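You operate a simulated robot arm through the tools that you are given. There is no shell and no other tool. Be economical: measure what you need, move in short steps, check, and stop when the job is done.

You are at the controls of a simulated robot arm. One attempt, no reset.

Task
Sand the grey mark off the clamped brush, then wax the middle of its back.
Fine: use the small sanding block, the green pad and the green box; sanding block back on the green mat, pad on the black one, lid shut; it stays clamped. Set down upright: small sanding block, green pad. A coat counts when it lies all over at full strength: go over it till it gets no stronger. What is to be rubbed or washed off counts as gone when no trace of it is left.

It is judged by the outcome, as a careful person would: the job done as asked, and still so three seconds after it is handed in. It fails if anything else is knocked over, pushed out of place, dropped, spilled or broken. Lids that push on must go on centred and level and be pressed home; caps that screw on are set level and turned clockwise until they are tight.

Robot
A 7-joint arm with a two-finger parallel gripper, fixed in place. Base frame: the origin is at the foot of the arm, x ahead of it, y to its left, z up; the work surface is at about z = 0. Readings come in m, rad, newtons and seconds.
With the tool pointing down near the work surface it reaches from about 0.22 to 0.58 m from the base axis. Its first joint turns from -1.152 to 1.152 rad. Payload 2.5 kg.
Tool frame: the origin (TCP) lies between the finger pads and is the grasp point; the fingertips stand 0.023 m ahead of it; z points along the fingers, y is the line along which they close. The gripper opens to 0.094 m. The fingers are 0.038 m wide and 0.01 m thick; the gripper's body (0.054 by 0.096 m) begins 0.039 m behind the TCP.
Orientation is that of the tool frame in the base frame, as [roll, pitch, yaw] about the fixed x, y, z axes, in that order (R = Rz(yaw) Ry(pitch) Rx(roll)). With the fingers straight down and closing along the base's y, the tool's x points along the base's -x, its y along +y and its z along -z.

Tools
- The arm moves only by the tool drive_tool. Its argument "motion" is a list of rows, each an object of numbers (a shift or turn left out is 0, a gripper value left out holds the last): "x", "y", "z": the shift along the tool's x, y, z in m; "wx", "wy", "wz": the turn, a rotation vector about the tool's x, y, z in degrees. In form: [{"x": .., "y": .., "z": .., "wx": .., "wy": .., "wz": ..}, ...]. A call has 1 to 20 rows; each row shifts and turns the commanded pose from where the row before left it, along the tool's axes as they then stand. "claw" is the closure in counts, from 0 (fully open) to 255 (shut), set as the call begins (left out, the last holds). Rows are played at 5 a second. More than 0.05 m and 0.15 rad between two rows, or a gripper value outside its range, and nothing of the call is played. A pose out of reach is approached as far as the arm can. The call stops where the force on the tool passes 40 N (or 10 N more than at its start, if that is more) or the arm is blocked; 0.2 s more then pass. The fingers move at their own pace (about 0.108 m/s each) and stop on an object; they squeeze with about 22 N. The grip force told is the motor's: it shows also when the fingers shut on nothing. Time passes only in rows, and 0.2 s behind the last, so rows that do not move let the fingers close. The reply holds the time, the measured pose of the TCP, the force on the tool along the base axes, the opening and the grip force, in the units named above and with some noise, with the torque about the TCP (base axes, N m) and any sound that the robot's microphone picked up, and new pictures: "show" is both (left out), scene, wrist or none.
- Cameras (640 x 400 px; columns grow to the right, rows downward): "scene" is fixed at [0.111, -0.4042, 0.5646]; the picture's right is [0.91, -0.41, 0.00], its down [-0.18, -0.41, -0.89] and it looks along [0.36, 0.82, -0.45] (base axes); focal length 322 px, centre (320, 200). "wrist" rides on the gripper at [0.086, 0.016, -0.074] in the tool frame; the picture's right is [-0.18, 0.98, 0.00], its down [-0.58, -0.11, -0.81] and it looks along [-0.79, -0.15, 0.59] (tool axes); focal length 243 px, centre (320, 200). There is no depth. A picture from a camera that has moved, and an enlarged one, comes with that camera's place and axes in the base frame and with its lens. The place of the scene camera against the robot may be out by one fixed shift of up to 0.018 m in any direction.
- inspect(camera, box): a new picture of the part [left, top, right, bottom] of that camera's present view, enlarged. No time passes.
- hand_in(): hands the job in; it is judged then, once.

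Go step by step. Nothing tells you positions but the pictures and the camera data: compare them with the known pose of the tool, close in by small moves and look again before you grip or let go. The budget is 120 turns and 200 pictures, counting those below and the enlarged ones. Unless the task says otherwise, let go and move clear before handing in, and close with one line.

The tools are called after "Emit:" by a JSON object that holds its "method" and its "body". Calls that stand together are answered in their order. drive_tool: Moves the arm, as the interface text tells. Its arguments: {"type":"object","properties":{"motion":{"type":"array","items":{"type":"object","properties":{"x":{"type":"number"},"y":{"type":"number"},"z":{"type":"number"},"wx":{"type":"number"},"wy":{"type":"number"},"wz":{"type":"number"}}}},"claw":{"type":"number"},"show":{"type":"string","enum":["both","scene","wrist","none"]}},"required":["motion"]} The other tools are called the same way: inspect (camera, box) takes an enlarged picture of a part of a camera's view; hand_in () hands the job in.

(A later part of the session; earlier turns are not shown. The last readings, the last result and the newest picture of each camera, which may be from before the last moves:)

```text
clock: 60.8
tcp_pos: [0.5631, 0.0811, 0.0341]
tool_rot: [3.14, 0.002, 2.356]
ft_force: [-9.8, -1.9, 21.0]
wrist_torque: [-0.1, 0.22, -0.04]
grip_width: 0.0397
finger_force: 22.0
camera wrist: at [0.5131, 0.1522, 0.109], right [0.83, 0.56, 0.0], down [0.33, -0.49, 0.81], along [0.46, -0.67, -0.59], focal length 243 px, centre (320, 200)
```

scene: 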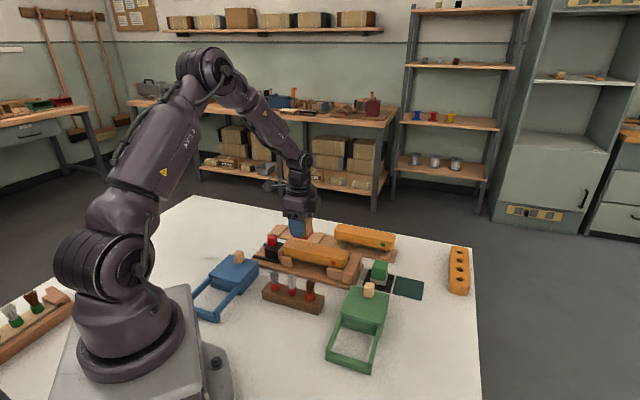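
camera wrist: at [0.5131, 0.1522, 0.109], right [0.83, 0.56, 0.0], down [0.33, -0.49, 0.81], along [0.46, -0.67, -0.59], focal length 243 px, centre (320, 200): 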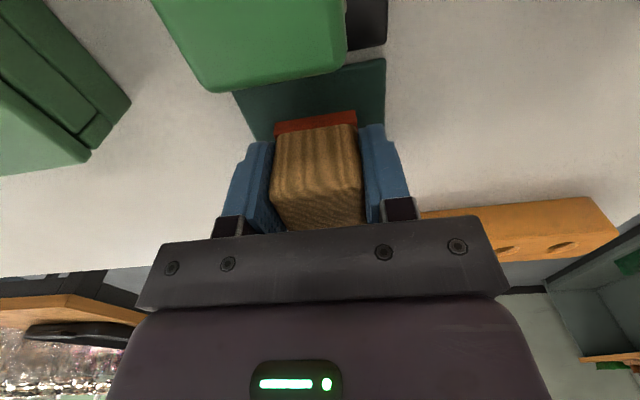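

It's seated on the mat, so I'll ease off, release and rise.

Emit:
{"method": "drive_tool", "body": {"motion": [{"z": -0.0015}, {}], "show": "none"}}

Emit:
{"method": "drive_tool", "body": {"motion": [{}, {}, {}, {"z": -0.01}, {"z": -0.03}, {"z": -0.04}, {}], "claw": 0}}

Emit:
{"method": "inspect", "body": {"camera": "wrist", "box": [220, 0, 420, 150]}}

```text
clock: 61.4
tcp_pos: [0.5628, 0.0808, 0.0341]
tool_rot: [3.141, 0.002, 2.356]
ft_force: [4.5, -0.9, 4.7]
wrist_torque: [0.0, -0.17, -0.02]
grip_width: 0.0396
finger_force: 21.8
```

```text
clock: 63.0
tcp_pos: [0.5609, 0.0787, 0.1138]
tool_rot: [-3.141, -0.001, 2.355]
ft_force: [-0.8, 1.2, 0.2]
wrist_torque: [-0.02, -0.02, -0.01]
grip_width: 0.0942
finger_force: 0.0
camera wrist: at [0.5111, 0.15, 0.1894], right [0.82, 0.57, 0.0], down [0.33, -0.49, 0.81], along [0.46, -0.67, -0.59], focal length 243 px, centre (320, 200)
```

scene: 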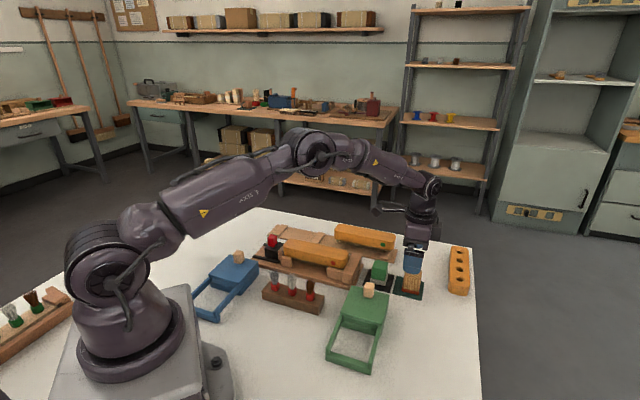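
wrist: 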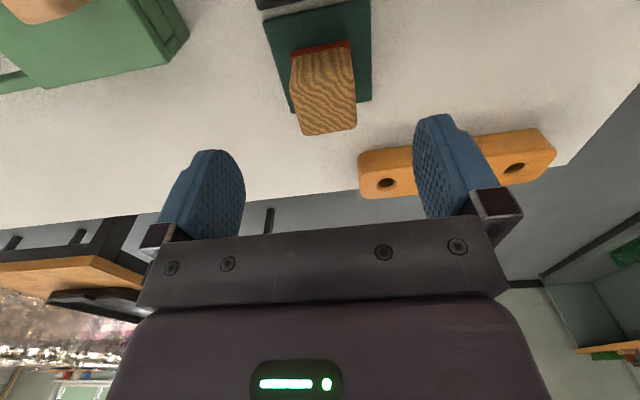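

```text
2.67 times, centred on (320, 75) of wrist
camera zoom: at [0.5111, 0.15, 0.1894], right [0.82, 0.57, 0.0], down [0.33, -0.49, 0.81], along [0.46, -0.67, -0.59], focal length 647 px, centre (320, 533)
```

zoom: 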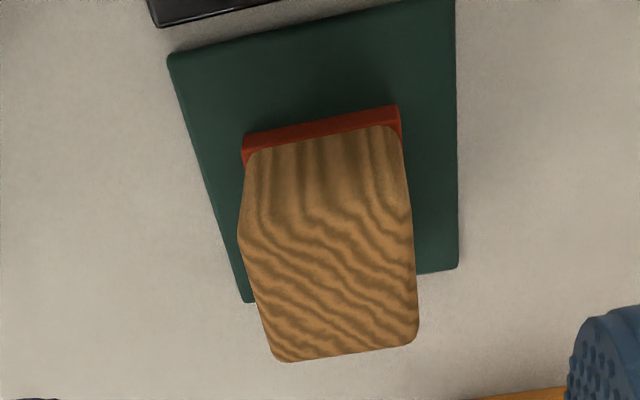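

The block stands upright on its mat. Next I'll move above the green box's knob.

Emit:
{"method": "drive_tool", "body": {"motion": [{"z": -0.04}, {"x": 0.027, "y": -0.034}, {"x": 0.026, "y": -0.034}, {"x": 0.026, "y": -0.035}, {}], "show": "wrist"}}

Emit:
{"method": "inspect", "body": {"camera": "wrist", "box": [180, 0, 420, 180]}}

```text
clock: 64.2
tcp_pos: [0.4316, 0.0624, 0.1562]
tool_rot: [3.14, 0.001, 2.357]
ft_force: [-0.6, 0.0, 0.6]
wrist_torque: [-0.02, -0.05, 0.02]
grip_width: 0.094
finger_force: 0.0
camera wrist: at [0.3825, 0.1342, 0.231], right [0.83, 0.56, 0.0], down [0.33, -0.49, 0.81], along [0.46, -0.67, -0.59], focal length 243 px, centre (320, 200)
```

wrist: 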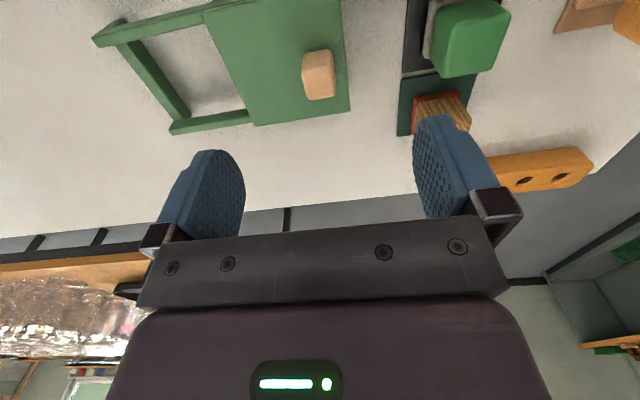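

```text
2.22 times, centred on (300, 90) of wrist
camera zoom: at [0.3825, 0.1342, 0.231], right [0.83, 0.56, 0.0], down [0.33, -0.49, 0.81], along [0.46, -0.67, -0.59], focal length 539 px, centre (364, 444)
```

zoom: 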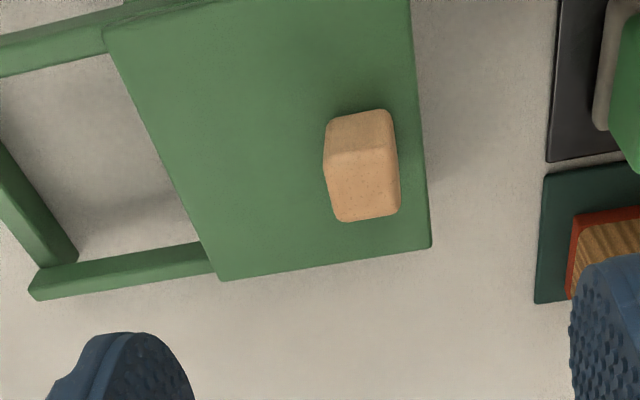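

The lid top is at about z = 0.041 and the knob is centred at about (0.433, 0.062), top 0.07. I'll descend and grip the knob.

Emit:
{"method": "drive_tool", "body": {"motion": [{"x": -0.0016, "y": 0.0004, "z": 0.03}, {"z": 0.035}, {"z": 0.0215}, {}], "show": "wrist"}}

Emit:
{"method": "drive_tool", "body": {"motion": [{}, {}, {}, {}], "claw": 255, "show": "both"}}

```text
clock: 65.2
tcp_pos: [0.4342, 0.0621, 0.0671]
tool_rot: [3.141, 0.001, 2.355]
ft_force: [-0.7, -1.2, -0.3]
wrist_torque: [0.01, -0.01, -0.02]
grip_width: 0.094
finger_force: 0.0
camera wrist: at [0.3838, 0.1337, 0.1426], right [0.82, 0.57, 0.0], down [0.33, -0.49, 0.81], along [0.46, -0.67, -0.59], focal length 243 px, centre (320, 200)
```

wrist: 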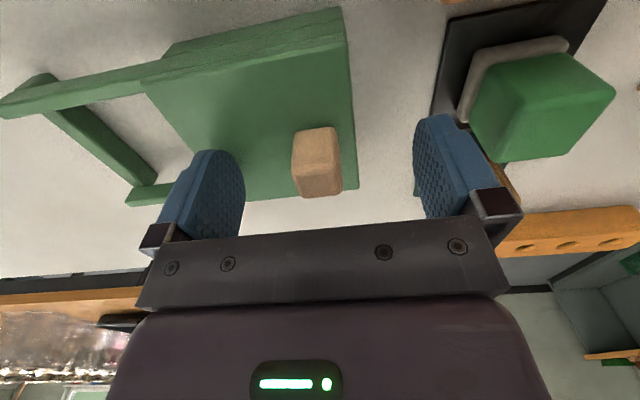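

```text
clock: 66.2
tcp_pos: [0.4342, 0.062, 0.0689]
tool_rot: [3.14, 0.0, 2.355]
ft_force: [-2.6, -2.2, 0.7]
wrist_torque: [0.1, 0.16, 0.02]
grip_width: 0.0217
finger_force: 45.3
camera wrist: at [0.3837, 0.1335, 0.1428], right [0.83, 0.56, 0.0], down [0.33, -0.49, 0.81], along [0.45, -0.67, -0.59], focal length 243 px, centre (320, 200)
```

scene: 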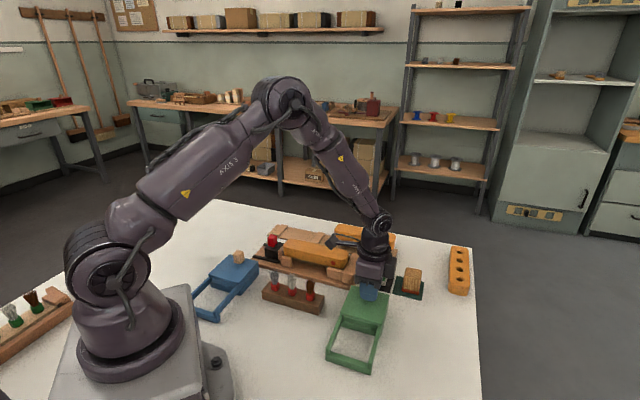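
wrist: 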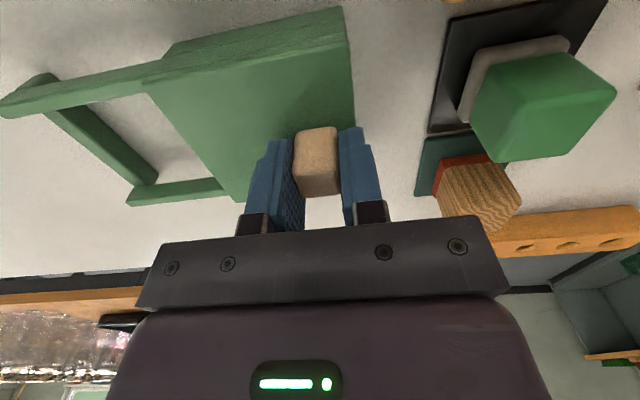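

The knob is gripped. I'll slide the lid along the rails in small steps.

Emit:
{"method": "drive_tool", "body": {"motion": [{"y": -0.005}, {"y": -0.007}, {"y": -0.008}, {"y": -0.008}, {}], "show": "both"}}

```text
clock: 67.4
tcp_pos: [0.4135, 0.0422, 0.0677]
tool_rot: [-3.14, 0.001, 2.359]
ft_force: [-1.1, 2.3, -6.4]
wrist_torque: [-0.56, -0.66, 0.0]
grip_width: 0.0217
finger_force: 44.9
camera wrist: at [0.3643, 0.1142, 0.1427], right [0.82, 0.57, 0.0], down [0.33, -0.49, 0.81], along [0.46, -0.67, -0.59], focal length 243 px, centre (320, 200)
```

scene: 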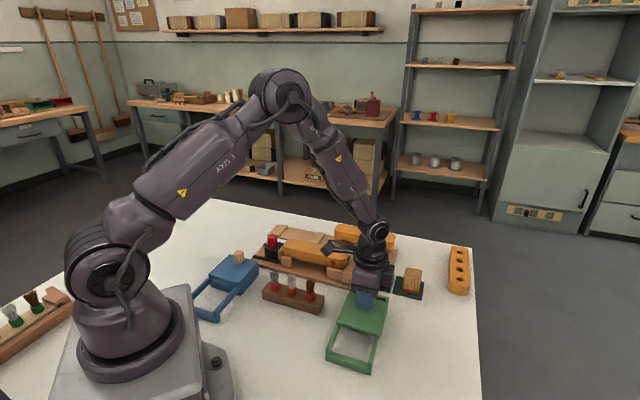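
wrist: 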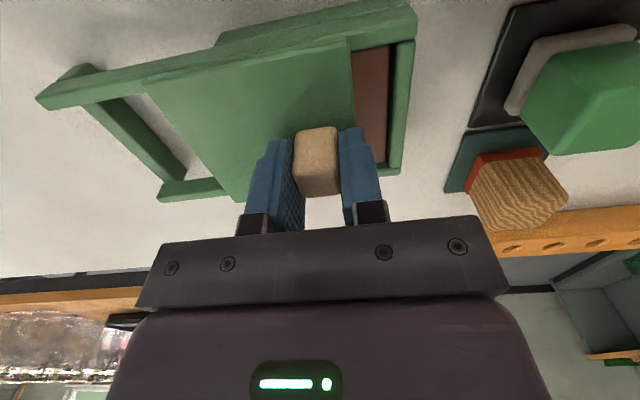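

The lid slides and brown wax shows. I'll continue to open.

Emit:
{"method": "drive_tool", "body": {"motion": [{"y": -0.008}, {"y": -0.008}, {"y": -0.008}, {"y": -0.008}, {"y": -0.008}, {"y": -0.007}, {"y": -0.005}, {}], "show": "wrist"}}

```text
clock: 69.2
tcp_pos: [0.3786, 0.0079, 0.0682]
tool_rot: [-3.141, -0.002, 2.359]
ft_force: [-5.8, 4.0, -8.3]
wrist_torque: [0.51, 0.47, -0.04]
grip_width: 0.0216
finger_force: 44.8
camera wrist: at [0.3286, 0.0782, 0.143], right [0.82, 0.57, 0.0], down [0.34, -0.49, 0.81], along [0.45, -0.66, -0.59], focal length 243 px, centre (320, 200)
```

wrist: 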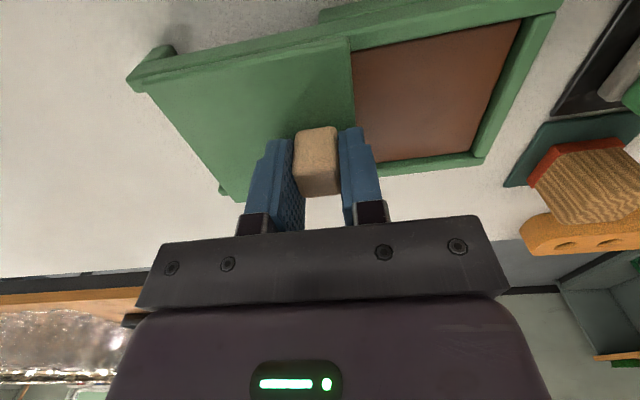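

The wax is exposed. I'll release the knob and rise.

Emit:
{"method": "drive_tool", "body": {"motion": [{}, {}, {"z": -0.01}, {"z": -0.04}, {"z": -0.04}, {}], "claw": 140, "show": "both"}}

Emit:
{"method": "inspect", "body": {"camera": "wrist", "box": [180, 0, 580, 220]}}

```text
clock: 70.6
tcp_pos: [0.3805, 0.0053, 0.1581]
tool_rot: [3.139, -0.001, 2.355]
ft_force: [-0.2, 1.2, 0.1]
wrist_torque: [0.01, 0.01, 0.0]
grip_width: 0.0427
finger_force: 0.0
camera wrist: at [0.3306, 0.0764, 0.2328], right [0.82, 0.57, 0.0], down [0.33, -0.49, 0.81], along [0.46, -0.67, -0.59], focal length 243 px, centre (320, 200)
```

scene: 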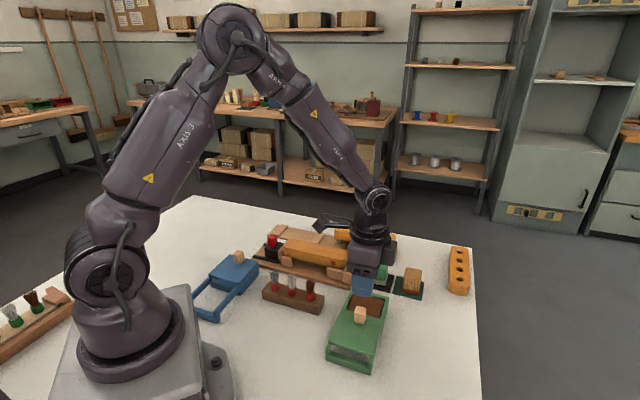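
wrist: 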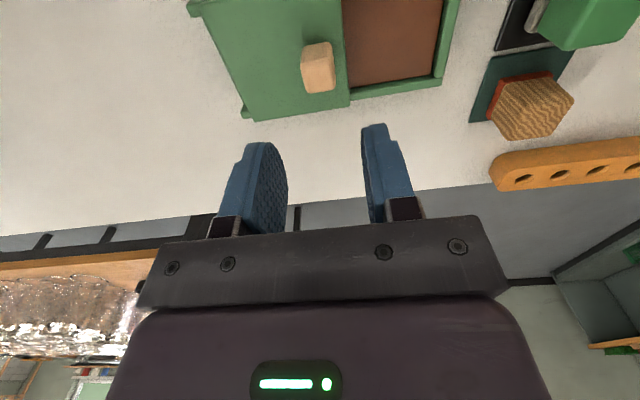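

```text
1.60 times, centred on (380, 110) of wrist
camera zoom: at [0.3306, 0.0764, 0.2328], right [0.82, 0.57, 0.0], down [0.33, -0.49, 0.81], along [0.46, -0.67, -0.59], focal length 388 px, centre (224, 344)
```

zoom: 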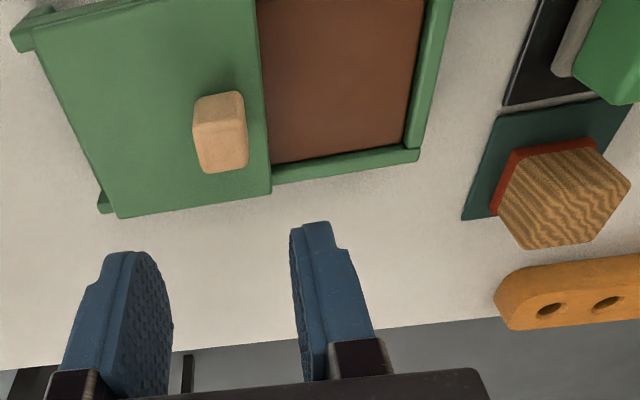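

Next I'll move above the green pad and look.

Emit:
{"method": "drive_tool", "body": {"motion": [{"y": 0.04}, {"y": 0.045}, {"y": 0.045}, {"y": 0.045, "x": -0.0013}, {}], "claw": 0, "show": "wrist"}}

Emit:
{"method": "inspect", "body": {"camera": "wrist", "box": [220, 0, 420, 150]}}

```text
clock: 71.8
tcp_pos: [0.504, 0.1302, 0.1575]
tool_rot: [-3.141, 0.0, 2.355]
ft_force: [0.7, 0.0, -0.8]
wrist_torque: [0.03, -0.05, 0.02]
grip_width: 0.0941
finger_force: 0.0
camera wrist: at [0.4545, 0.2012, 0.2322], right [0.83, 0.56, 0.0], down [0.33, -0.49, 0.81], along [0.46, -0.67, -0.59], focal length 243 px, centre (320, 200)
```

wrist: 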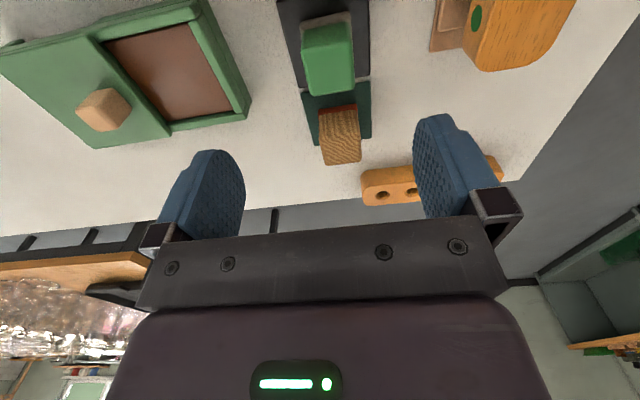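

```text
2.67 times, centred on (320, 75) of wrist
camera zoom: at [0.4545, 0.2012, 0.2322], right [0.83, 0.56, 0.0], down [0.33, -0.49, 0.81], along [0.46, -0.67, -0.59], focal length 647 px, centre (320, 533)
```

zoom: 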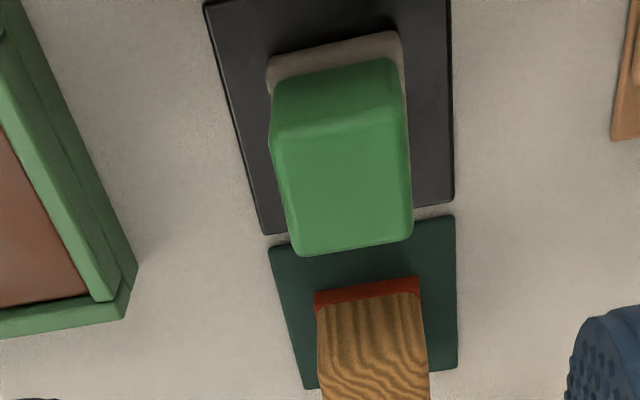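

The pad is centred at about (0.511, 0.132), top 0.051. I'll descend and grip the green part above the grey felt.

Emit:
{"method": "drive_tool", "body": {"motion": [{"x": -0.0037, "y": 0.0062}, {"z": 0.035}, {"z": 0.035}, {"z": 0.03}, {"z": 0.0145}, {}], "show": "wrist"}}

Emit:
{"method": "drive_tool", "body": {"motion": [{}, {}, {}, {}, {}], "claw": 255, "show": "none"}}

Emit:
{"method": "drive_tool", "body": {"motion": [{"z": -0.004}, {"z": -0.005}, {"z": -0.006}, {}], "show": "wrist"}}

```text
clock: 73.2
tcp_pos: [0.5094, 0.1317, 0.0426]
tool_rot: [3.142, 0.0, 2.356]
ft_force: [0.0, -0.1, 0.3]
wrist_torque: [-0.03, -0.01, 0.02]
grip_width: 0.0943
finger_force: 0.0
camera wrist: at [0.46, 0.2032, 0.1177], right [0.82, 0.57, 0.0], down [0.33, -0.49, 0.81], along [0.46, -0.67, -0.59], focal length 243 px, centre (320, 200)
```

wrist: 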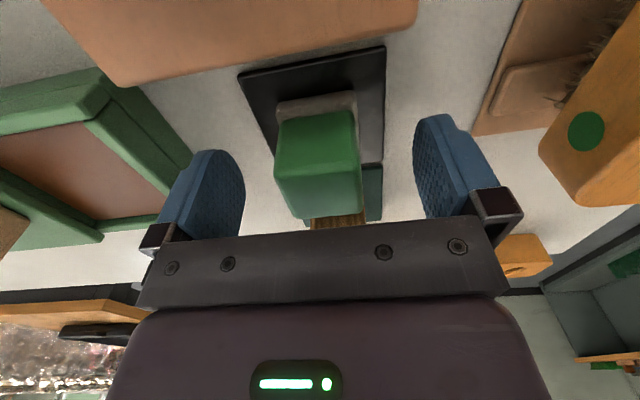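

```text
clock: 74.4
tcp_pos: [0.51, 0.1321, 0.0428]
tool_rot: [-3.14, 0.001, 2.356]
ft_force: [-1.0, -0.5, 0.7]
wrist_torque: [-0.01, -0.03, -0.03]
grip_width: 0.0354
finger_force: 21.9
```

```text
clock: 75.4
tcp_pos: [0.5097, 0.1311, 0.0596]
tool_rot: [-3.142, -0.001, 2.356]
ft_force: [0.8, -0.6, -0.3]
wrist_torque: [0.02, 0.03, -0.01]
grip_width: 0.0352
finger_force: 22.8
camera wrist: at [0.4601, 0.2029, 0.133], right [0.82, 0.57, 0.0], down [0.33, -0.49, 0.81], along [0.46, -0.67, -0.59], focal length 243 px, centre (320, 200)
```

wrist: 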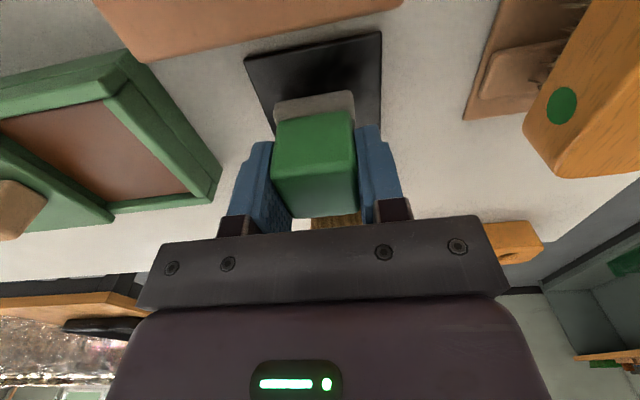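

The pad is held. I'll lift it and carry it over the wax.

Emit:
{"method": "drive_tool", "body": {"motion": [{"z": -0.01}, {"z": -0.014}, {"z": -0.014}, {"z": -0.014}, {"z": -0.01}, {}], "show": "none"}}

Emit:
{"method": "drive_tool", "body": {"motion": [{"y": -0.01}, {"y": -0.017}, {"y": -0.018}, {"y": -0.018}, {"y": -0.018}, {"y": -0.018}, {"y": -0.018, "x": 0.004}, {"y": -0.011}, {}], "show": "both"}}

```text
clock: 76.8
tcp_pos: [0.5096, 0.1299, 0.1203]
tool_rot: [-3.141, 0.002, 2.356]
ft_force: [0.8, 0.4, 0.1]
wrist_torque: [-0.02, 0.02, -0.01]
grip_width: 0.0352
finger_force: 22.2
```

```text
clock: 78.8
tcp_pos: [0.4181, 0.0427, 0.1206]
tool_rot: [-3.141, -0.001, 2.357]
ft_force: [0.0, 0.0, -0.8]
wrist_torque: [0.01, -0.01, 0.01]
grip_width: 0.0351
finger_force: 22.4
camera wrist: at [0.3668, 0.1142, 0.1947], right [0.82, 0.57, 0.0], down [0.33, -0.49, 0.81], along [0.46, -0.67, -0.59], focal length 243 px, centre (320, 200)
```

scene: 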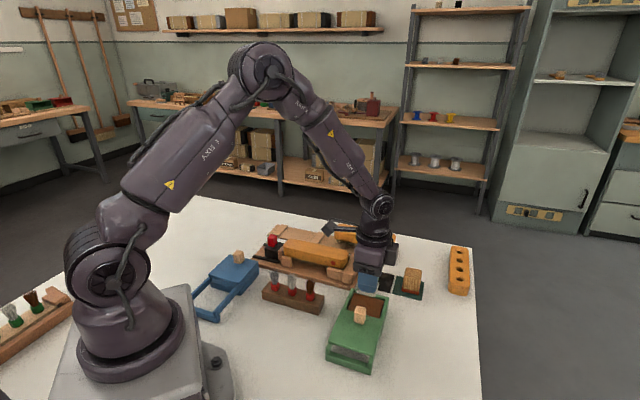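
wrist: 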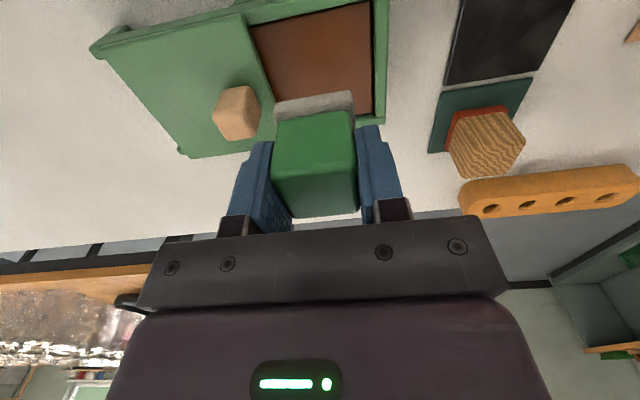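

The pad is over the wax. I'll lower it gently until contact.

Emit:
{"method": "drive_tool", "body": {"motion": [{"x": 0.002}, {"z": 0.012}, {"z": 0.014}, {"z": 0.01}, {"z": 0.004}, {}], "show": "wrist"}}

Emit:
{"method": "drive_tool", "body": {"motion": [{"z": 0.002}, {"z": 0.002}, {}], "show": "none"}}

```text
clock: 80.2
tcp_pos: [0.4169, 0.0457, 0.0807]
tool_rot: [-3.141, 0.0, 2.357]
ft_force: [-1.1, 0.1, 0.0]
wrist_torque: [-0.02, 0.02, 0.02]
grip_width: 0.0354
finger_force: 21.9
camera wrist: at [0.3663, 0.1163, 0.1546], right [0.83, 0.56, 0.0], down [0.33, -0.49, 0.81], along [0.46, -0.67, -0.59], focal length 243 px, centre (320, 200)
```

wrist: 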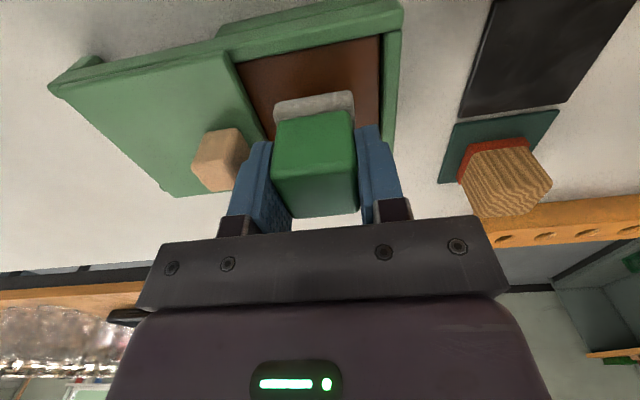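

```text
clock: 81.0
tcp_pos: [0.4149, 0.0439, 0.0762]
tool_rot: [3.141, 0.0, 2.357]
ft_force: [0.2, 0.9, -1.4]
wrist_torque: [-0.03, 0.01, 0.04]
grip_width: 0.0354
finger_force: 22.0
```

Emit:
{"method": "drive_tool", "body": {"motion": [{"z": 0.002}, {"z": 0.002}, {"z": 0.001}, {}], "show": "none"}}

Emit:
{"method": "drive_tool", "body": {"motion": [{"z": 0.001}, {"z": 0.001}, {}], "show": "none"}}

```text
clock: 82.0
tcp_pos: [0.4166, 0.0453, 0.0715]
tool_rot: [3.141, 0.0, 2.355]
ft_force: [1.0, -0.5, 0.2]
wrist_torque: [-0.01, -0.01, -0.02]
grip_width: 0.0352
finger_force: 22.3
```

```text
clock: 82.8
tcp_pos: [0.4148, 0.0437, 0.0706]
tool_rot: [-3.141, 0.0, 2.357]
ft_force: [1.3, -0.2, -1.0]
wrist_torque: [-0.02, 0.0, 0.01]
grip_width: 0.0355
finger_force: 22.0
```

Emit:
{"method": "drive_tool", "body": {"motion": [{"z": 0.001}, {"z": 0.001}, {"z": 0.001}, {}], "show": "none"}}

Emit:
{"method": "drive_tool", "body": {"motion": [{"z": 0.001}, {"z": 0.001}, {}], "show": "wrist"}}

```text
clock: 83.8
tcp_pos: [0.4164, 0.0439, 0.0673]
tool_rot: [3.14, 0.001, 2.357]
ft_force: [-6.9, -2.0, 20.5]
wrist_torque: [0.01, 0.22, 0.0]
grip_width: 0.0352
finger_force: 21.7
```

```text
clock: 84.6
tcp_pos: [0.4164, 0.0449, 0.0643]
tool_rot: [3.139, 0.005, 2.357]
ft_force: [2.3, -1.4, 19.4]
wrist_torque: [-0.09, -0.03, -0.04]
grip_width: 0.0356
finger_force: 21.7
camera wrist: at [0.366, 0.1159, 0.1401], right [0.83, 0.56, 0.0], down [0.33, -0.49, 0.81], along [0.46, -0.67, -0.59], focal length 243 px, centre (320, 200)
```

wrist: 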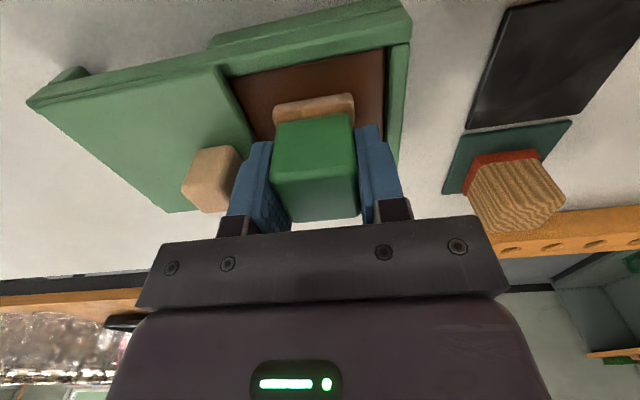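

The felt has taken up wax. I'll rub slightly in the box to load it evenly, then lift.

Emit:
{"method": "drive_tool", "body": {"motion": [{"z": -0.001}, {"x": 0.006}, {"x": -0.006}, {"x": -0.006}, {"x": 0.006}, {}], "show": "none"}}

Emit:
{"method": "drive_tool", "body": {"motion": [{"z": -0.006}, {"z": -0.012}, {"z": -0.014}, {"z": -0.014}, {"z": -0.014}, {"z": -0.012}, {}], "show": "wrist"}}

```text
clock: 86.0
tcp_pos: [0.4156, 0.0441, 0.066]
tool_rot: [-3.138, 0.0, 2.357]
ft_force: [0.6, -0.7, 2.9]
wrist_torque: [-0.03, -0.09, -0.01]
grip_width: 0.0355
finger_force: 22.4
```

```text
clock: 87.6
tcp_pos: [0.4147, 0.0434, 0.1366]
tool_rot: [3.142, 0.0, 2.357]
ft_force: [-0.3, 0.8, -0.7]
wrist_torque: [0.0, -0.02, -0.03]
grip_width: 0.0354
finger_force: 22.5
camera wrist: at [0.3658, 0.1152, 0.2122], right [0.83, 0.56, 0.0], down [0.33, -0.49, 0.81], along [0.46, -0.67, -0.59], focal length 243 px, centre (320, 200)
```

wrist: 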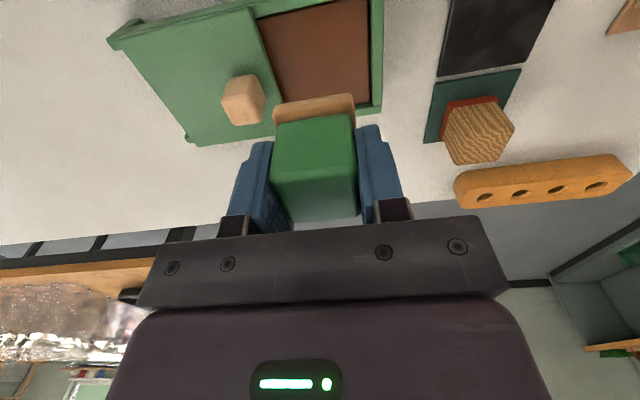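

The pad is loaded. I'll carry it over the mats and then along to the brush middle.

Emit:
{"method": "drive_tool", "body": {"motion": [{"y": 0.01}, {"y": 0.018}, {"y": 0.019}, {"y": 0.019}, {"y": 0.019}, {"y": 0.018}, {"y": 0.0175}, {"x": 0.01}, {"x": 0.018}, {"x": 0.0185}, {"x": 0.0185}, {"x": 0.0185}, {"x": 0.0185}, {"x": 0.0185}, {"x": 0.0185}, {"x": 0.0185}, {"x": 0.01}, {}], "show": "none"}}

Emit:
{"method": "drive_tool", "body": {"motion": [{"z": 0.01}, {"z": 0.009}, {"z": 0.008}, {}], "show": "wrist"}}

Emit:
{"method": "inspect", "body": {"camera": "scene", "box": [270, 200, 370, 280]}}

```text
clock: 91.4
tcp_pos: [0.3831, 0.2475, 0.1391]
tool_rot: [3.141, 0.0, 2.357]
ft_force: [0.6, 0.0, -0.7]
wrist_torque: [0.02, -0.02, 0.0]
grip_width: 0.0354
finger_force: 21.8
```

```text
clock: 92.4
tcp_pos: [0.3826, 0.2489, 0.1109]
tool_rot: [-3.141, 0.0, 2.358]
ft_force: [0.0, -0.4, -0.1]
wrist_torque: [-0.02, 0.01, -0.02]
grip_width: 0.0356
finger_force: 21.9
camera wrist: at [0.3321, 0.3197, 0.1855], right [0.82, 0.57, 0.0], down [0.33, -0.49, 0.81], along [0.46, -0.67, -0.59], focal length 243 px, centre (320, 200)
```

wrist: 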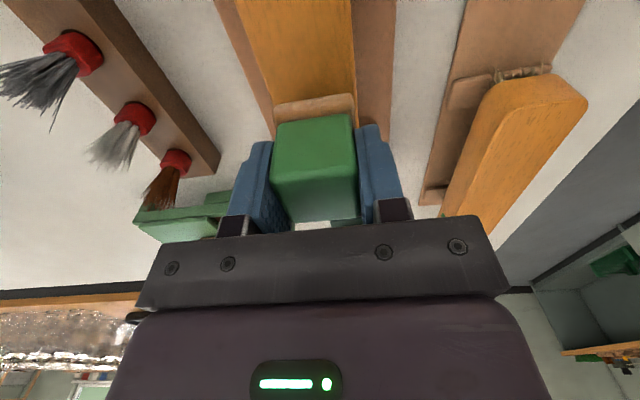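

```text
5.00 times, centred on (320, 240) of scene
camera zoom: at [0.111, -0.4042, 0.5646], right [0.91, -0.41, 0.0], down [-0.18, -0.41, -0.89], along [0.36, 0.82, -0.45], focal length 1608 px, centre (320, 0)
```

zoom: 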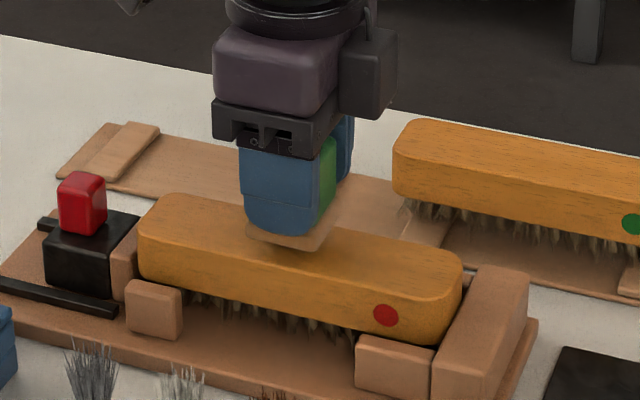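

The pad is over the middle, so I'll lower to contact.

Emit:
{"method": "drive_tool", "body": {"motion": [{"z": 0.004}, {"z": 0.002}, {"z": 0.001}, {"z": 0.001}, {}], "show": "none"}}

Emit:
{"method": "drive_tool", "body": {"motion": [{"z": 0.001}, {"z": 0.001}, {}], "show": "none"}}

```text
clock: 93.6
tcp_pos: [0.383, 0.2485, 0.1012]
tool_rot: [3.141, -0.002, 2.355]
ft_force: [0.2, 0.4, 0.1]
wrist_torque: [0.02, 0.02, 0.01]
grip_width: 0.0356
finger_force: 21.6
```

```text
clock: 94.4
tcp_pos: [0.3817, 0.2465, 0.1014]
tool_rot: [3.139, -0.001, 2.355]
ft_force: [-6.8, -2.2, 18.3]
wrist_torque: [-0.15, 0.2, -0.01]
grip_width: 0.0356
finger_force: 21.9
```

In contact. I'll stroke along the middle.

Emit:
{"method": "drive_tool", "body": {"motion": [{"z": -0.0005}, {"x": 0.008}, {"x": 0.008}, {"x": 0.007}, {"y": 0.004}, {"x": -0.008}, {"x": -0.008}, {"x": -0.008}, {"x": -0.008}, {"x": -0.007}, {"x": -0.007}, {"y": -0.004}, {"x": 0.008}, {"x": 0.008}, {"x": 0.007}], "show": "none"}}

Emit:
{"method": "drive_tool", "body": {"motion": [{"y": -0.004}, {"x": 0.008}, {"x": 0.008}, {"x": 0.007}, {"x": -0.008}, {"x": -0.008}, {"x": -0.008}, {"x": -0.008}, {"x": -0.007}, {"x": -0.007}, {"x": 0.008}, {"x": 0.008}, {"x": 0.007}, {"y": 0.004}, {}], "show": "none"}}

Emit:
{"method": "drive_tool", "body": {"motion": [{"z": -0.005}, {"z": -0.012}, {"z": -0.014}, {"z": -0.014, "x": 0.012}, {"z": -0.014, "x": 0.016}, {"z": -0.014, "x": 0.016}, {"x": 0.014}, {}], "show": "wrist"}}

Emit:
{"method": "inspect", "body": {"camera": "scene", "box": [280, 230, 360, 280]}}

Emit:
{"method": "inspect", "body": {"camera": "wrist", "box": [250, 20, 390, 120]}}

```text
clock: 97.6
tcp_pos: [0.3833, 0.247, 0.1004]
tool_rot: [3.138, 0.001, 2.354]
ft_force: [5.1, -4.5, 17.2]
wrist_torque: [-0.24, -0.22, 0.07]
grip_width: 0.0354
finger_force: 21.7
```

```text
clock: 100.8
tcp_pos: [0.3818, 0.2486, 0.0999]
tool_rot: [3.141, -0.001, 2.356]
ft_force: [-2.0, -0.1, 4.7]
wrist_torque: [-0.08, 0.01, -0.08]
grip_width: 0.0356
finger_force: 22.1
```

```text
clock: 102.6
tcp_pos: [0.342, 0.2889, 0.1743]
tool_rot: [-3.141, 0.0, 2.356]
ft_force: [0.6, -0.1, 0.2]
wrist_torque: [0.01, -0.02, -0.05]
grip_width: 0.0354
finger_force: 21.7
camera wrist: at [0.2916, 0.3602, 0.2493], right [0.83, 0.56, 0.0], down [0.33, -0.49, 0.81], along [0.46, -0.67, -0.59], focal length 243 px, centre (320, 200)
```

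wrist: 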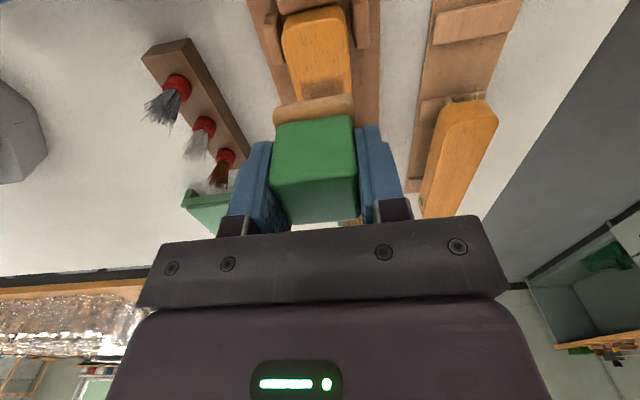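

```text
8.00 times, centred on (320, 255) of scene
camera zoom: at [0.111, -0.4042, 0.5646], right [0.91, -0.41, 0.0], down [-0.18, -0.41, -0.89], along [0.36, 0.82, -0.45], focal length 2574 px, centre (320, -240)
```

zoom: 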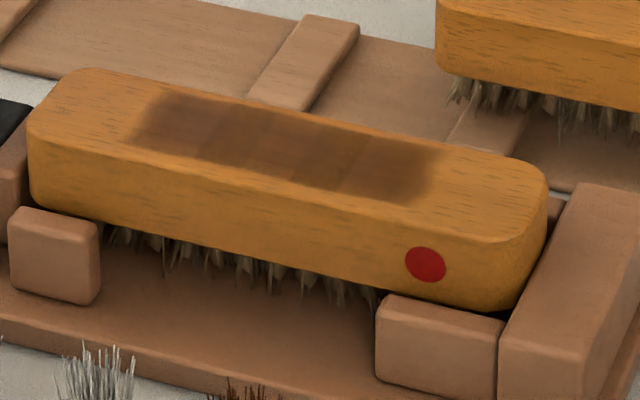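

```text
4.00 times, centred on (320, 70) of wrist
camera zoom: at [0.2916, 0.3602, 0.2493], right [0.83, 0.56, 0.0], down [0.33, -0.49, 0.81], along [0.46, -0.67, -0.59], focal length 970 px, centre (320, 720)
```

zoom: 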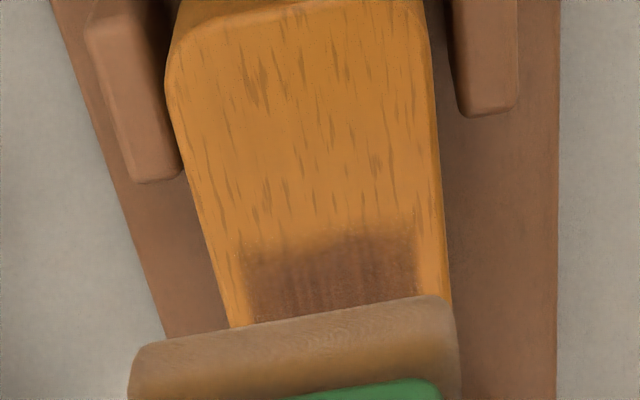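

The wax is going on but is uneven, so I'll go over it again with finer steps.

Emit:
{"method": "drive_tool", "body": {"motion": [{"x": -0.016, "z": 0.01}, {"x": -0.016, "z": 0.014}, {"x": -0.016, "z": 0.014}, {"x": -0.01, "z": 0.014}, {"z": 0.012}, {"z": 0.006}, {"z": 0.003}, {"z": 0.001}, {}], "show": "none"}}

```text
clock: 104.6
tcp_pos: [0.3822, 0.2467, 0.1006]
tool_rot: [-3.14, -0.001, 2.357]
ft_force: [-0.1, -0.9, 4.1]
wrist_torque: [-0.08, 0.01, 0.0]
grip_width: 0.0357
finger_force: 21.9
```

Emit:
{"method": "drive_tool", "body": {"motion": [{"z": 0.0008}, {"x": 0.006, "y": 0.0045}, {"x": 0.006}, {"x": 0.006}, {"x": 0.005}, {"x": -0.006}, {"x": -0.006}, {"x": -0.006}, {"x": -0.006}, {"x": -0.006}, {"x": -0.006}, {"x": -0.006}, {"x": -0.004}, {"x": 0.006}, {"x": 0.006}, {"x": 0.006}, {"x": 0.005}, {"y": -0.0045}, {}], "show": "none"}}

Emit:
{"method": "drive_tool", "body": {"motion": [{"z": 0.0004}, {"x": 0.006, "y": -0.0045}, {"x": 0.006}, {"x": 0.006}, {"x": 0.005}, {"x": -0.006}, {"x": -0.006}, {"x": -0.006}, {"x": -0.006}, {"x": -0.006}, {"x": -0.006}, {"x": -0.006}, {"x": -0.004}, {"x": 0.006}, {"x": 0.006}, {"x": 0.006}, {"x": 0.005}, {"y": 0.0045}, {}], "show": "none"}}

Emit:
{"method": "drive_tool", "body": {"motion": [{"z": 0.0004}, {"x": 0.006}, {"x": 0.006}, {"x": 0.006}, {"x": 0.005}, {"x": -0.006}, {"x": -0.006}, {"x": -0.006}, {"x": -0.006}, {"x": -0.006}, {"x": -0.006}, {"x": -0.006}, {"x": -0.004}, {"x": 0.006}, {"x": 0.006}, {"x": 0.006}, {"x": 0.005}, {}], "show": "none"}}

Emit:
{"method": "drive_tool", "body": {"motion": [{"z": -0.005}, {"z": -0.012}, {"z": -0.014}, {"z": -0.014, "x": 0.012}, {"z": -0.014, "x": 0.016}, {"z": -0.014, "x": 0.016}, {"x": 0.014}, {}], "show": "none"}}

Emit:
{"method": "inspect", "body": {"camera": "scene", "box": [280, 230, 360, 280]}}

Emit:
{"method": "inspect", "body": {"camera": "wrist", "box": [250, 20, 390, 120]}}

```text
clock: 108.6
tcp_pos: [0.3812, 0.25, 0.0993]
tool_rot: [3.139, -0.002, 2.358]
ft_force: [5.0, 5.8, 16.2]
wrist_torque: [0.12, -0.12, 0.03]
grip_width: 0.0356
finger_force: 22.2
```

```text
clock: 112.7
tcp_pos: [0.3814, 0.2477, 0.0997]
tool_rot: [-3.139, 0.0, 2.356]
ft_force: [-1.7, -1.5, 6.9]
wrist_torque: [-0.03, -0.01, 0.01]
grip_width: 0.0357
finger_force: 22.0
stopped in row 19: the force on the tool passed its limit at 40 N (the readings are from after the stop); the commanded pose is now the measured one
```

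```text
clock: 116.5
tcp_pos: [0.3826, 0.2466, 0.0989]
tool_rot: [3.141, 0.0, 2.355]
ft_force: [8.2, -8.0, 24.4]
wrist_torque: [-0.32, -0.27, -0.07]
grip_width: 0.0354
finger_force: 21.9
```

```text
clock: 118.3
tcp_pos: [0.3401, 0.29, 0.1718]
tool_rot: [-3.14, -0.002, 2.356]
ft_force: [-0.1, 0.0, -0.4]
wrist_torque: [-0.02, 0.0, 0.02]
grip_width: 0.0355
finger_force: 21.8
```

```text
8.00 times, centred on (320, 255) of scene
camera zoom: at [0.111, -0.4042, 0.5646], right [0.91, -0.41, 0.0], down [-0.18, -0.41, -0.89], along [0.36, 0.82, -0.45], focal length 2574 px, centre (320, -240)
```

zoom: 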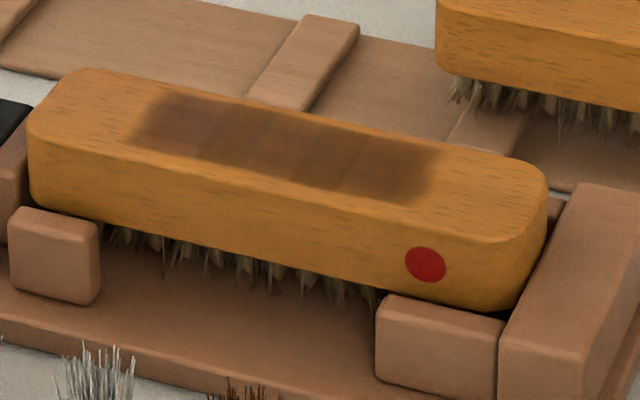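

```text
4.00 times, centred on (320, 70) of wrist
camera zoom: at [0.2907, 0.3615, 0.2474], right [0.83, 0.56, 0.0], down [0.34, -0.49, 0.81], along [0.45, -0.67, -0.59], focal length 970 px, centre (320, 720)
```

zoom: 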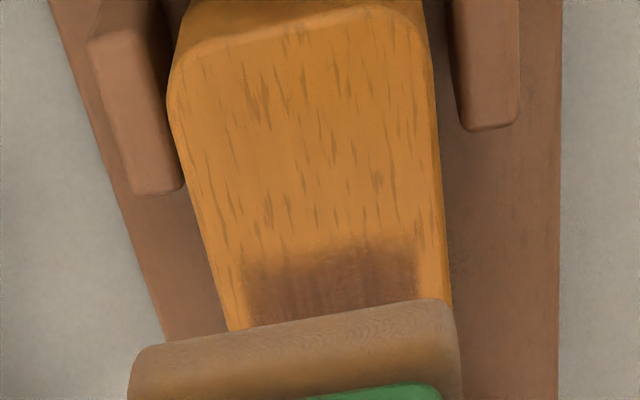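

Little changed, so the pad may be spent. I'll reload it in the wax.

Emit:
{"method": "drive_tool", "body": {"motion": [{"x": -0.01}, {"x": -0.02}, {"x": -0.021}, {"x": -0.021}, {"x": -0.021}, {"x": -0.021}, {"x": -0.021}, {"x": -0.021}, {"x": -0.021}, {"x": -0.021}, {"x": -0.0193}, {"x": -0.01}, {"y": -0.01}, {"y": -0.02}, {"y": -0.021}, {"y": -0.021}, {"y": -0.021}, {"y": -0.018}, {"y": -0.0096}, {}], "show": "none"}}

Emit:
{"method": "drive_tool", "body": {"motion": [{"z": 0.012}, {"z": 0.018}, {"z": 0.018}, {"z": 0.018}, {"z": 0.016}, {"z": 0.01}, {}], "show": "wrist"}}

```text
clock: 122.5
tcp_pos: [0.4185, 0.0431, 0.1717]
tool_rot: [-3.14, -0.003, 2.355]
ft_force: [0.7, -0.8, -0.8]
wrist_torque: [-0.02, 0.01, 0.01]
grip_width: 0.0359
finger_force: 22.0
```

```text
clock: 124.1
tcp_pos: [0.4155, 0.0435, 0.0798]
tool_rot: [-3.138, -0.001, 2.356]
ft_force: [0.4, 0.4, -0.3]
wrist_torque: [0.0, 0.02, -0.03]
grip_width: 0.0355
finger_force: 22.0
camera wrist: at [0.3663, 0.1144, 0.1544], right [0.83, 0.56, 0.0], down [0.34, -0.49, 0.81], along [0.45, -0.67, -0.59], focal length 243 px, centre (320, 200)
```

wrist: 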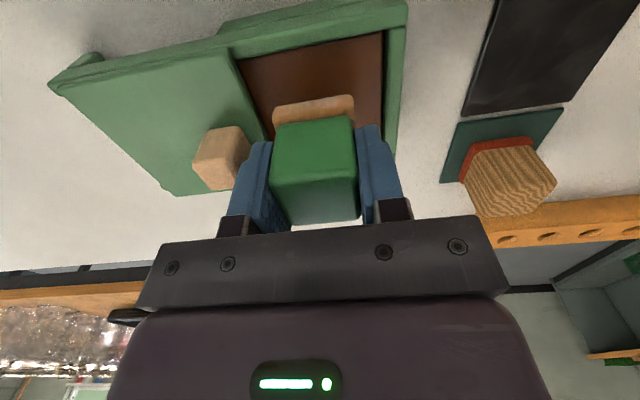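

Emit:
{"method": "drive_tool", "body": {"motion": [{"z": 0.006}, {"z": 0.004}, {"z": 0.002}, {"z": 0.001}, {}], "show": "none"}}

Emit:
{"method": "drive_tool", "body": {"motion": [{"z": 0.001}, {"z": 0.001}, {}], "show": "none"}}

```text
clock: 125.3
tcp_pos: [0.4165, 0.0433, 0.0664]
tool_rot: [-3.141, -0.003, 2.356]
ft_force: [0.6, -0.8, -0.3]
wrist_torque: [-0.01, 0.03, -0.03]
grip_width: 0.0356
finger_force: 21.7
```

```text
clock: 126.1
tcp_pos: [0.4169, 0.0434, 0.0653]
tool_rot: [-3.139, -0.002, 2.355]
ft_force: [0.4, 0.1, -0.5]
wrist_torque: [0.03, 0.0, 0.02]
grip_width: 0.0353
finger_force: 22.2
```

Emit:
{"method": "drive_tool", "body": {"motion": [{"z": 0.001}, {"z": 0.001}, {}], "show": "none"}}

Emit:
{"method": "drive_tool", "body": {"motion": [{"z": 0.0008}, {}, {"x": 0.005}, {"x": -0.005}, {"x": -0.005}, {"x": 0.005}, {}], "show": "none"}}

```text
clock: 126.9
tcp_pos: [0.4165, 0.0441, 0.0631]
tool_rot: [3.141, 0.001, 2.356]
ft_force: [-4.8, 0.1, 18.1]
wrist_torque: [0.04, 0.17, 0.01]
grip_width: 0.0354
finger_force: 22.3
```

```text
clock: 128.0
tcp_pos: [0.4171, 0.0428, 0.0649]
tool_rot: [3.142, -0.005, 2.356]
ft_force: [-1.3, 0.8, 5.4]
wrist_torque: [-0.05, -0.03, 0.02]
grip_width: 0.0356
finger_force: 21.5
stopped in row 5: the force on the tool passed its limit at 45 N (the readings are from after the stop); the commanded pose is now the measured one
```

The pad is reloaded. I'll lift and return to the brush.

Emit:
{"method": "drive_tool", "body": {"motion": [{"z": -0.005}, {"z": -0.012}, {"z": -0.014}, {"z": -0.014}, {"z": -0.014}, {"z": -0.012}, {}], "show": "wrist"}}

Emit:
{"method": "inspect", "body": {"camera": "wrist", "box": [90, 0, 400, 200]}}

Emit:
{"method": "drive_tool", "body": {"motion": [{"y": 0.01}, {"y": 0.018}, {"y": 0.019}, {"y": 0.019}, {"y": 0.019}, {"y": 0.018}, {"y": 0.0175}, {"x": 0.01}, {"x": 0.018}, {"x": 0.0185}, {"x": 0.0185}, {"x": 0.0185}, {"x": 0.0185}, {"x": 0.0185}, {"x": 0.0185}, {"x": 0.0185}, {"x": 0.012}, {}], "show": "none"}}

```text
clock: 129.6
tcp_pos: [0.4177, 0.044, 0.1337]
tool_rot: [-3.141, -0.004, 2.357]
ft_force: [0.8, 0.6, -0.3]
wrist_torque: [0.0, 0.0, -0.01]
grip_width: 0.0357
finger_force: 21.3
camera wrist: at [0.3679, 0.1147, 0.2093], right [0.82, 0.57, 0.0], down [0.34, -0.49, 0.8], along [0.45, -0.66, -0.6], focal length 243 px, centre (320, 200)
```

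wrist: 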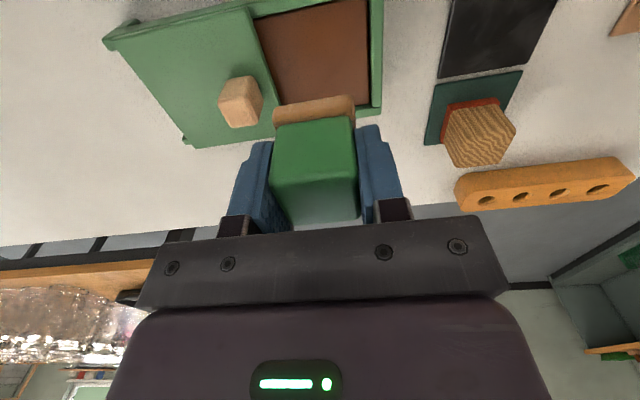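

```text
2.00 times, centred on (245, 100) of wrist
camera zoom: at [0.3679, 0.1147, 0.2093], right [0.82, 0.57, 0.0], down [0.34, -0.49, 0.8], along [0.45, -0.66, -0.6], focal length 485 px, centre (470, 400)
```

zoom: 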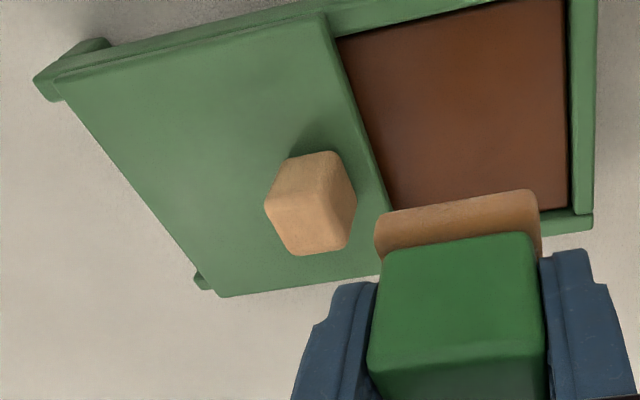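

```text
clock: 133.4
tcp_pos: [0.3827, 0.2482, 0.1349]
tool_rot: [-3.14, -0.006, 2.358]
ft_force: [0.7, 0.6, -0.4]
wrist_torque: [0.0, 0.02, -0.02]
grip_width: 0.0354
finger_force: 21.9
```

Now back over the middle, I'll lower to contact.

Emit:
{"method": "drive_tool", "body": {"motion": [{"z": 0.012}, {"z": 0.012}, {"z": 0.006}, {"z": 0.003}, {"z": 0.0015}, {}], "show": "none"}}

Emit:
{"method": "drive_tool", "body": {"motion": [{"z": 0.001}, {"z": 0.0005}, {}], "show": "none"}}

```text
clock: 134.8
tcp_pos: [0.3816, 0.2478, 0.1002]
tool_rot: [-3.139, -0.006, 2.359]
ft_force: [-0.9, -0.6, 2.2]
wrist_torque: [-0.08, 0.0, -0.02]
grip_width: 0.0354
finger_force: 22.3
```

```text
clock: 135.6
tcp_pos: [0.3823, 0.249, 0.0999]
tool_rot: [-3.142, -0.005, 2.359]
ft_force: [-4.9, -3.0, 18.6]
wrist_torque: [-0.3, 0.08, 0.02]
grip_width: 0.0355
finger_force: 21.5
```

Emit:
{"method": "drive_tool", "body": {"motion": [{"x": 0.006}, {"x": 0.006}, {"x": 0.006}, {"x": 0.006}, {"x": -0.006}, {"x": -0.006}, {"x": -0.006}, {"x": -0.006}, {"x": -0.006}, {"x": -0.006}, {"x": -0.006}, {"x": -0.006}, {"x": 0.006}, {"x": 0.006}, {"x": 0.006}, {"x": 0.006}, {}], "show": "none"}}

Emit:
{"method": "drive_tool", "body": {"motion": [{"y": -0.0045}, {"x": 0.006}, {"x": 0.006}, {"x": 0.006}, {"x": 0.006}, {"x": -0.006}, {"x": -0.006}, {"x": -0.006}, {"x": -0.006}, {"x": -0.006}, {"x": -0.006}, {"x": -0.006}, {"x": -0.006}, {"x": 0.006}, {"x": 0.006}, {"x": 0.006}, {"x": 0.006}, {"y": 0.0045}, {}], "show": "none"}}

Emit:
{"method": "drive_tool", "body": {"motion": [{"y": 0.003}, {"x": 0.006}, {"x": 0.006}, {"x": 0.006}, {"x": 0.006}, {"x": -0.006}, {"x": -0.006}, {"x": -0.006}, {"x": -0.006}, {"x": -0.006}, {"x": -0.006}, {"x": -0.006}, {"x": -0.006}, {"x": 0.006}, {"x": 0.006}, {"x": 0.006}, {"x": 0.006}, {"y": -0.003}, {}], "show": "none"}}

Emit:
{"method": "drive_tool", "body": {"motion": [{"z": -0.005}, {"z": -0.012}, {"z": -0.014}, {"z": -0.014, "x": 0.012}, {"z": -0.014, "x": 0.016}, {"z": -0.014, "x": 0.016}, {"x": 0.014}, {}], "show": "none"}}

Emit:
{"method": "inspect", "body": {"camera": "scene", "box": [280, 230, 360, 280]}}

Emit:
{"method": "inspect", "body": {"camera": "wrist", "box": [250, 20, 390, 120]}}

```text
clock: 139.2
tcp_pos: [0.383, 0.2475, 0.099]
tool_rot: [3.142, -0.005, 2.356]
ft_force: [6.2, -6.3, 20.2]
wrist_torque: [-0.35, -0.32, -0.03]
grip_width: 0.0355
finger_force: 22.0
```

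```text
clock: 143.2
tcp_pos: [0.381, 0.2483, 0.0997]
tool_rot: [-3.139, -0.006, 2.359]
ft_force: [-5.5, -4.9, 16.5]
wrist_torque: [-0.27, 0.03, -0.09]
grip_width: 0.0354
finger_force: 21.7
```

```text
clock: 147.2
tcp_pos: [0.3813, 0.25, 0.0987]
tool_rot: [3.14, -0.006, 2.359]
ft_force: [6.9, 4.2, 18.6]
wrist_torque: [0.0, -0.31, 0.05]
grip_width: 0.0353
finger_force: 22.4
```

```text
clock: 149.0
tcp_pos: [0.3395, 0.2882, 0.1714]
tool_rot: [-3.14, -0.005, 2.356]
ft_force: [0.1, -0.3, 0.0]
wrist_torque: [0.01, 0.02, -0.02]
grip_width: 0.0352
finger_force: 22.6
```

```text
8.00 times, centred on (320, 255) of scene
camera zoom: at [0.111, -0.4042, 0.5646], right [0.91, -0.41, 0.0], down [-0.18, -0.41, -0.89], along [0.36, 0.82, -0.45], focal length 2574 px, centre (320, -240)
```

zoom: 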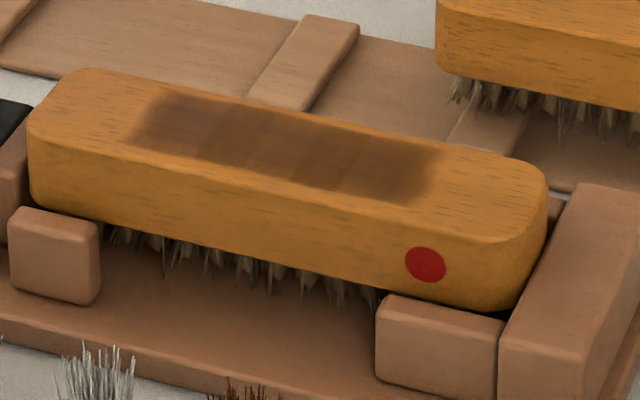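

```text
4.00 times, centred on (320, 70) of wrist
camera zoom: at [0.2905, 0.3601, 0.2475], right [0.82, 0.57, 0.0], down [0.34, -0.49, 0.8], along [0.45, -0.66, -0.6], focal length 970 px, centre (320, 720)
```

zoom: 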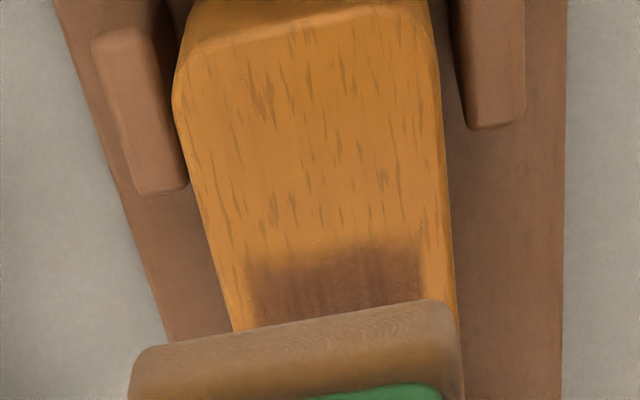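

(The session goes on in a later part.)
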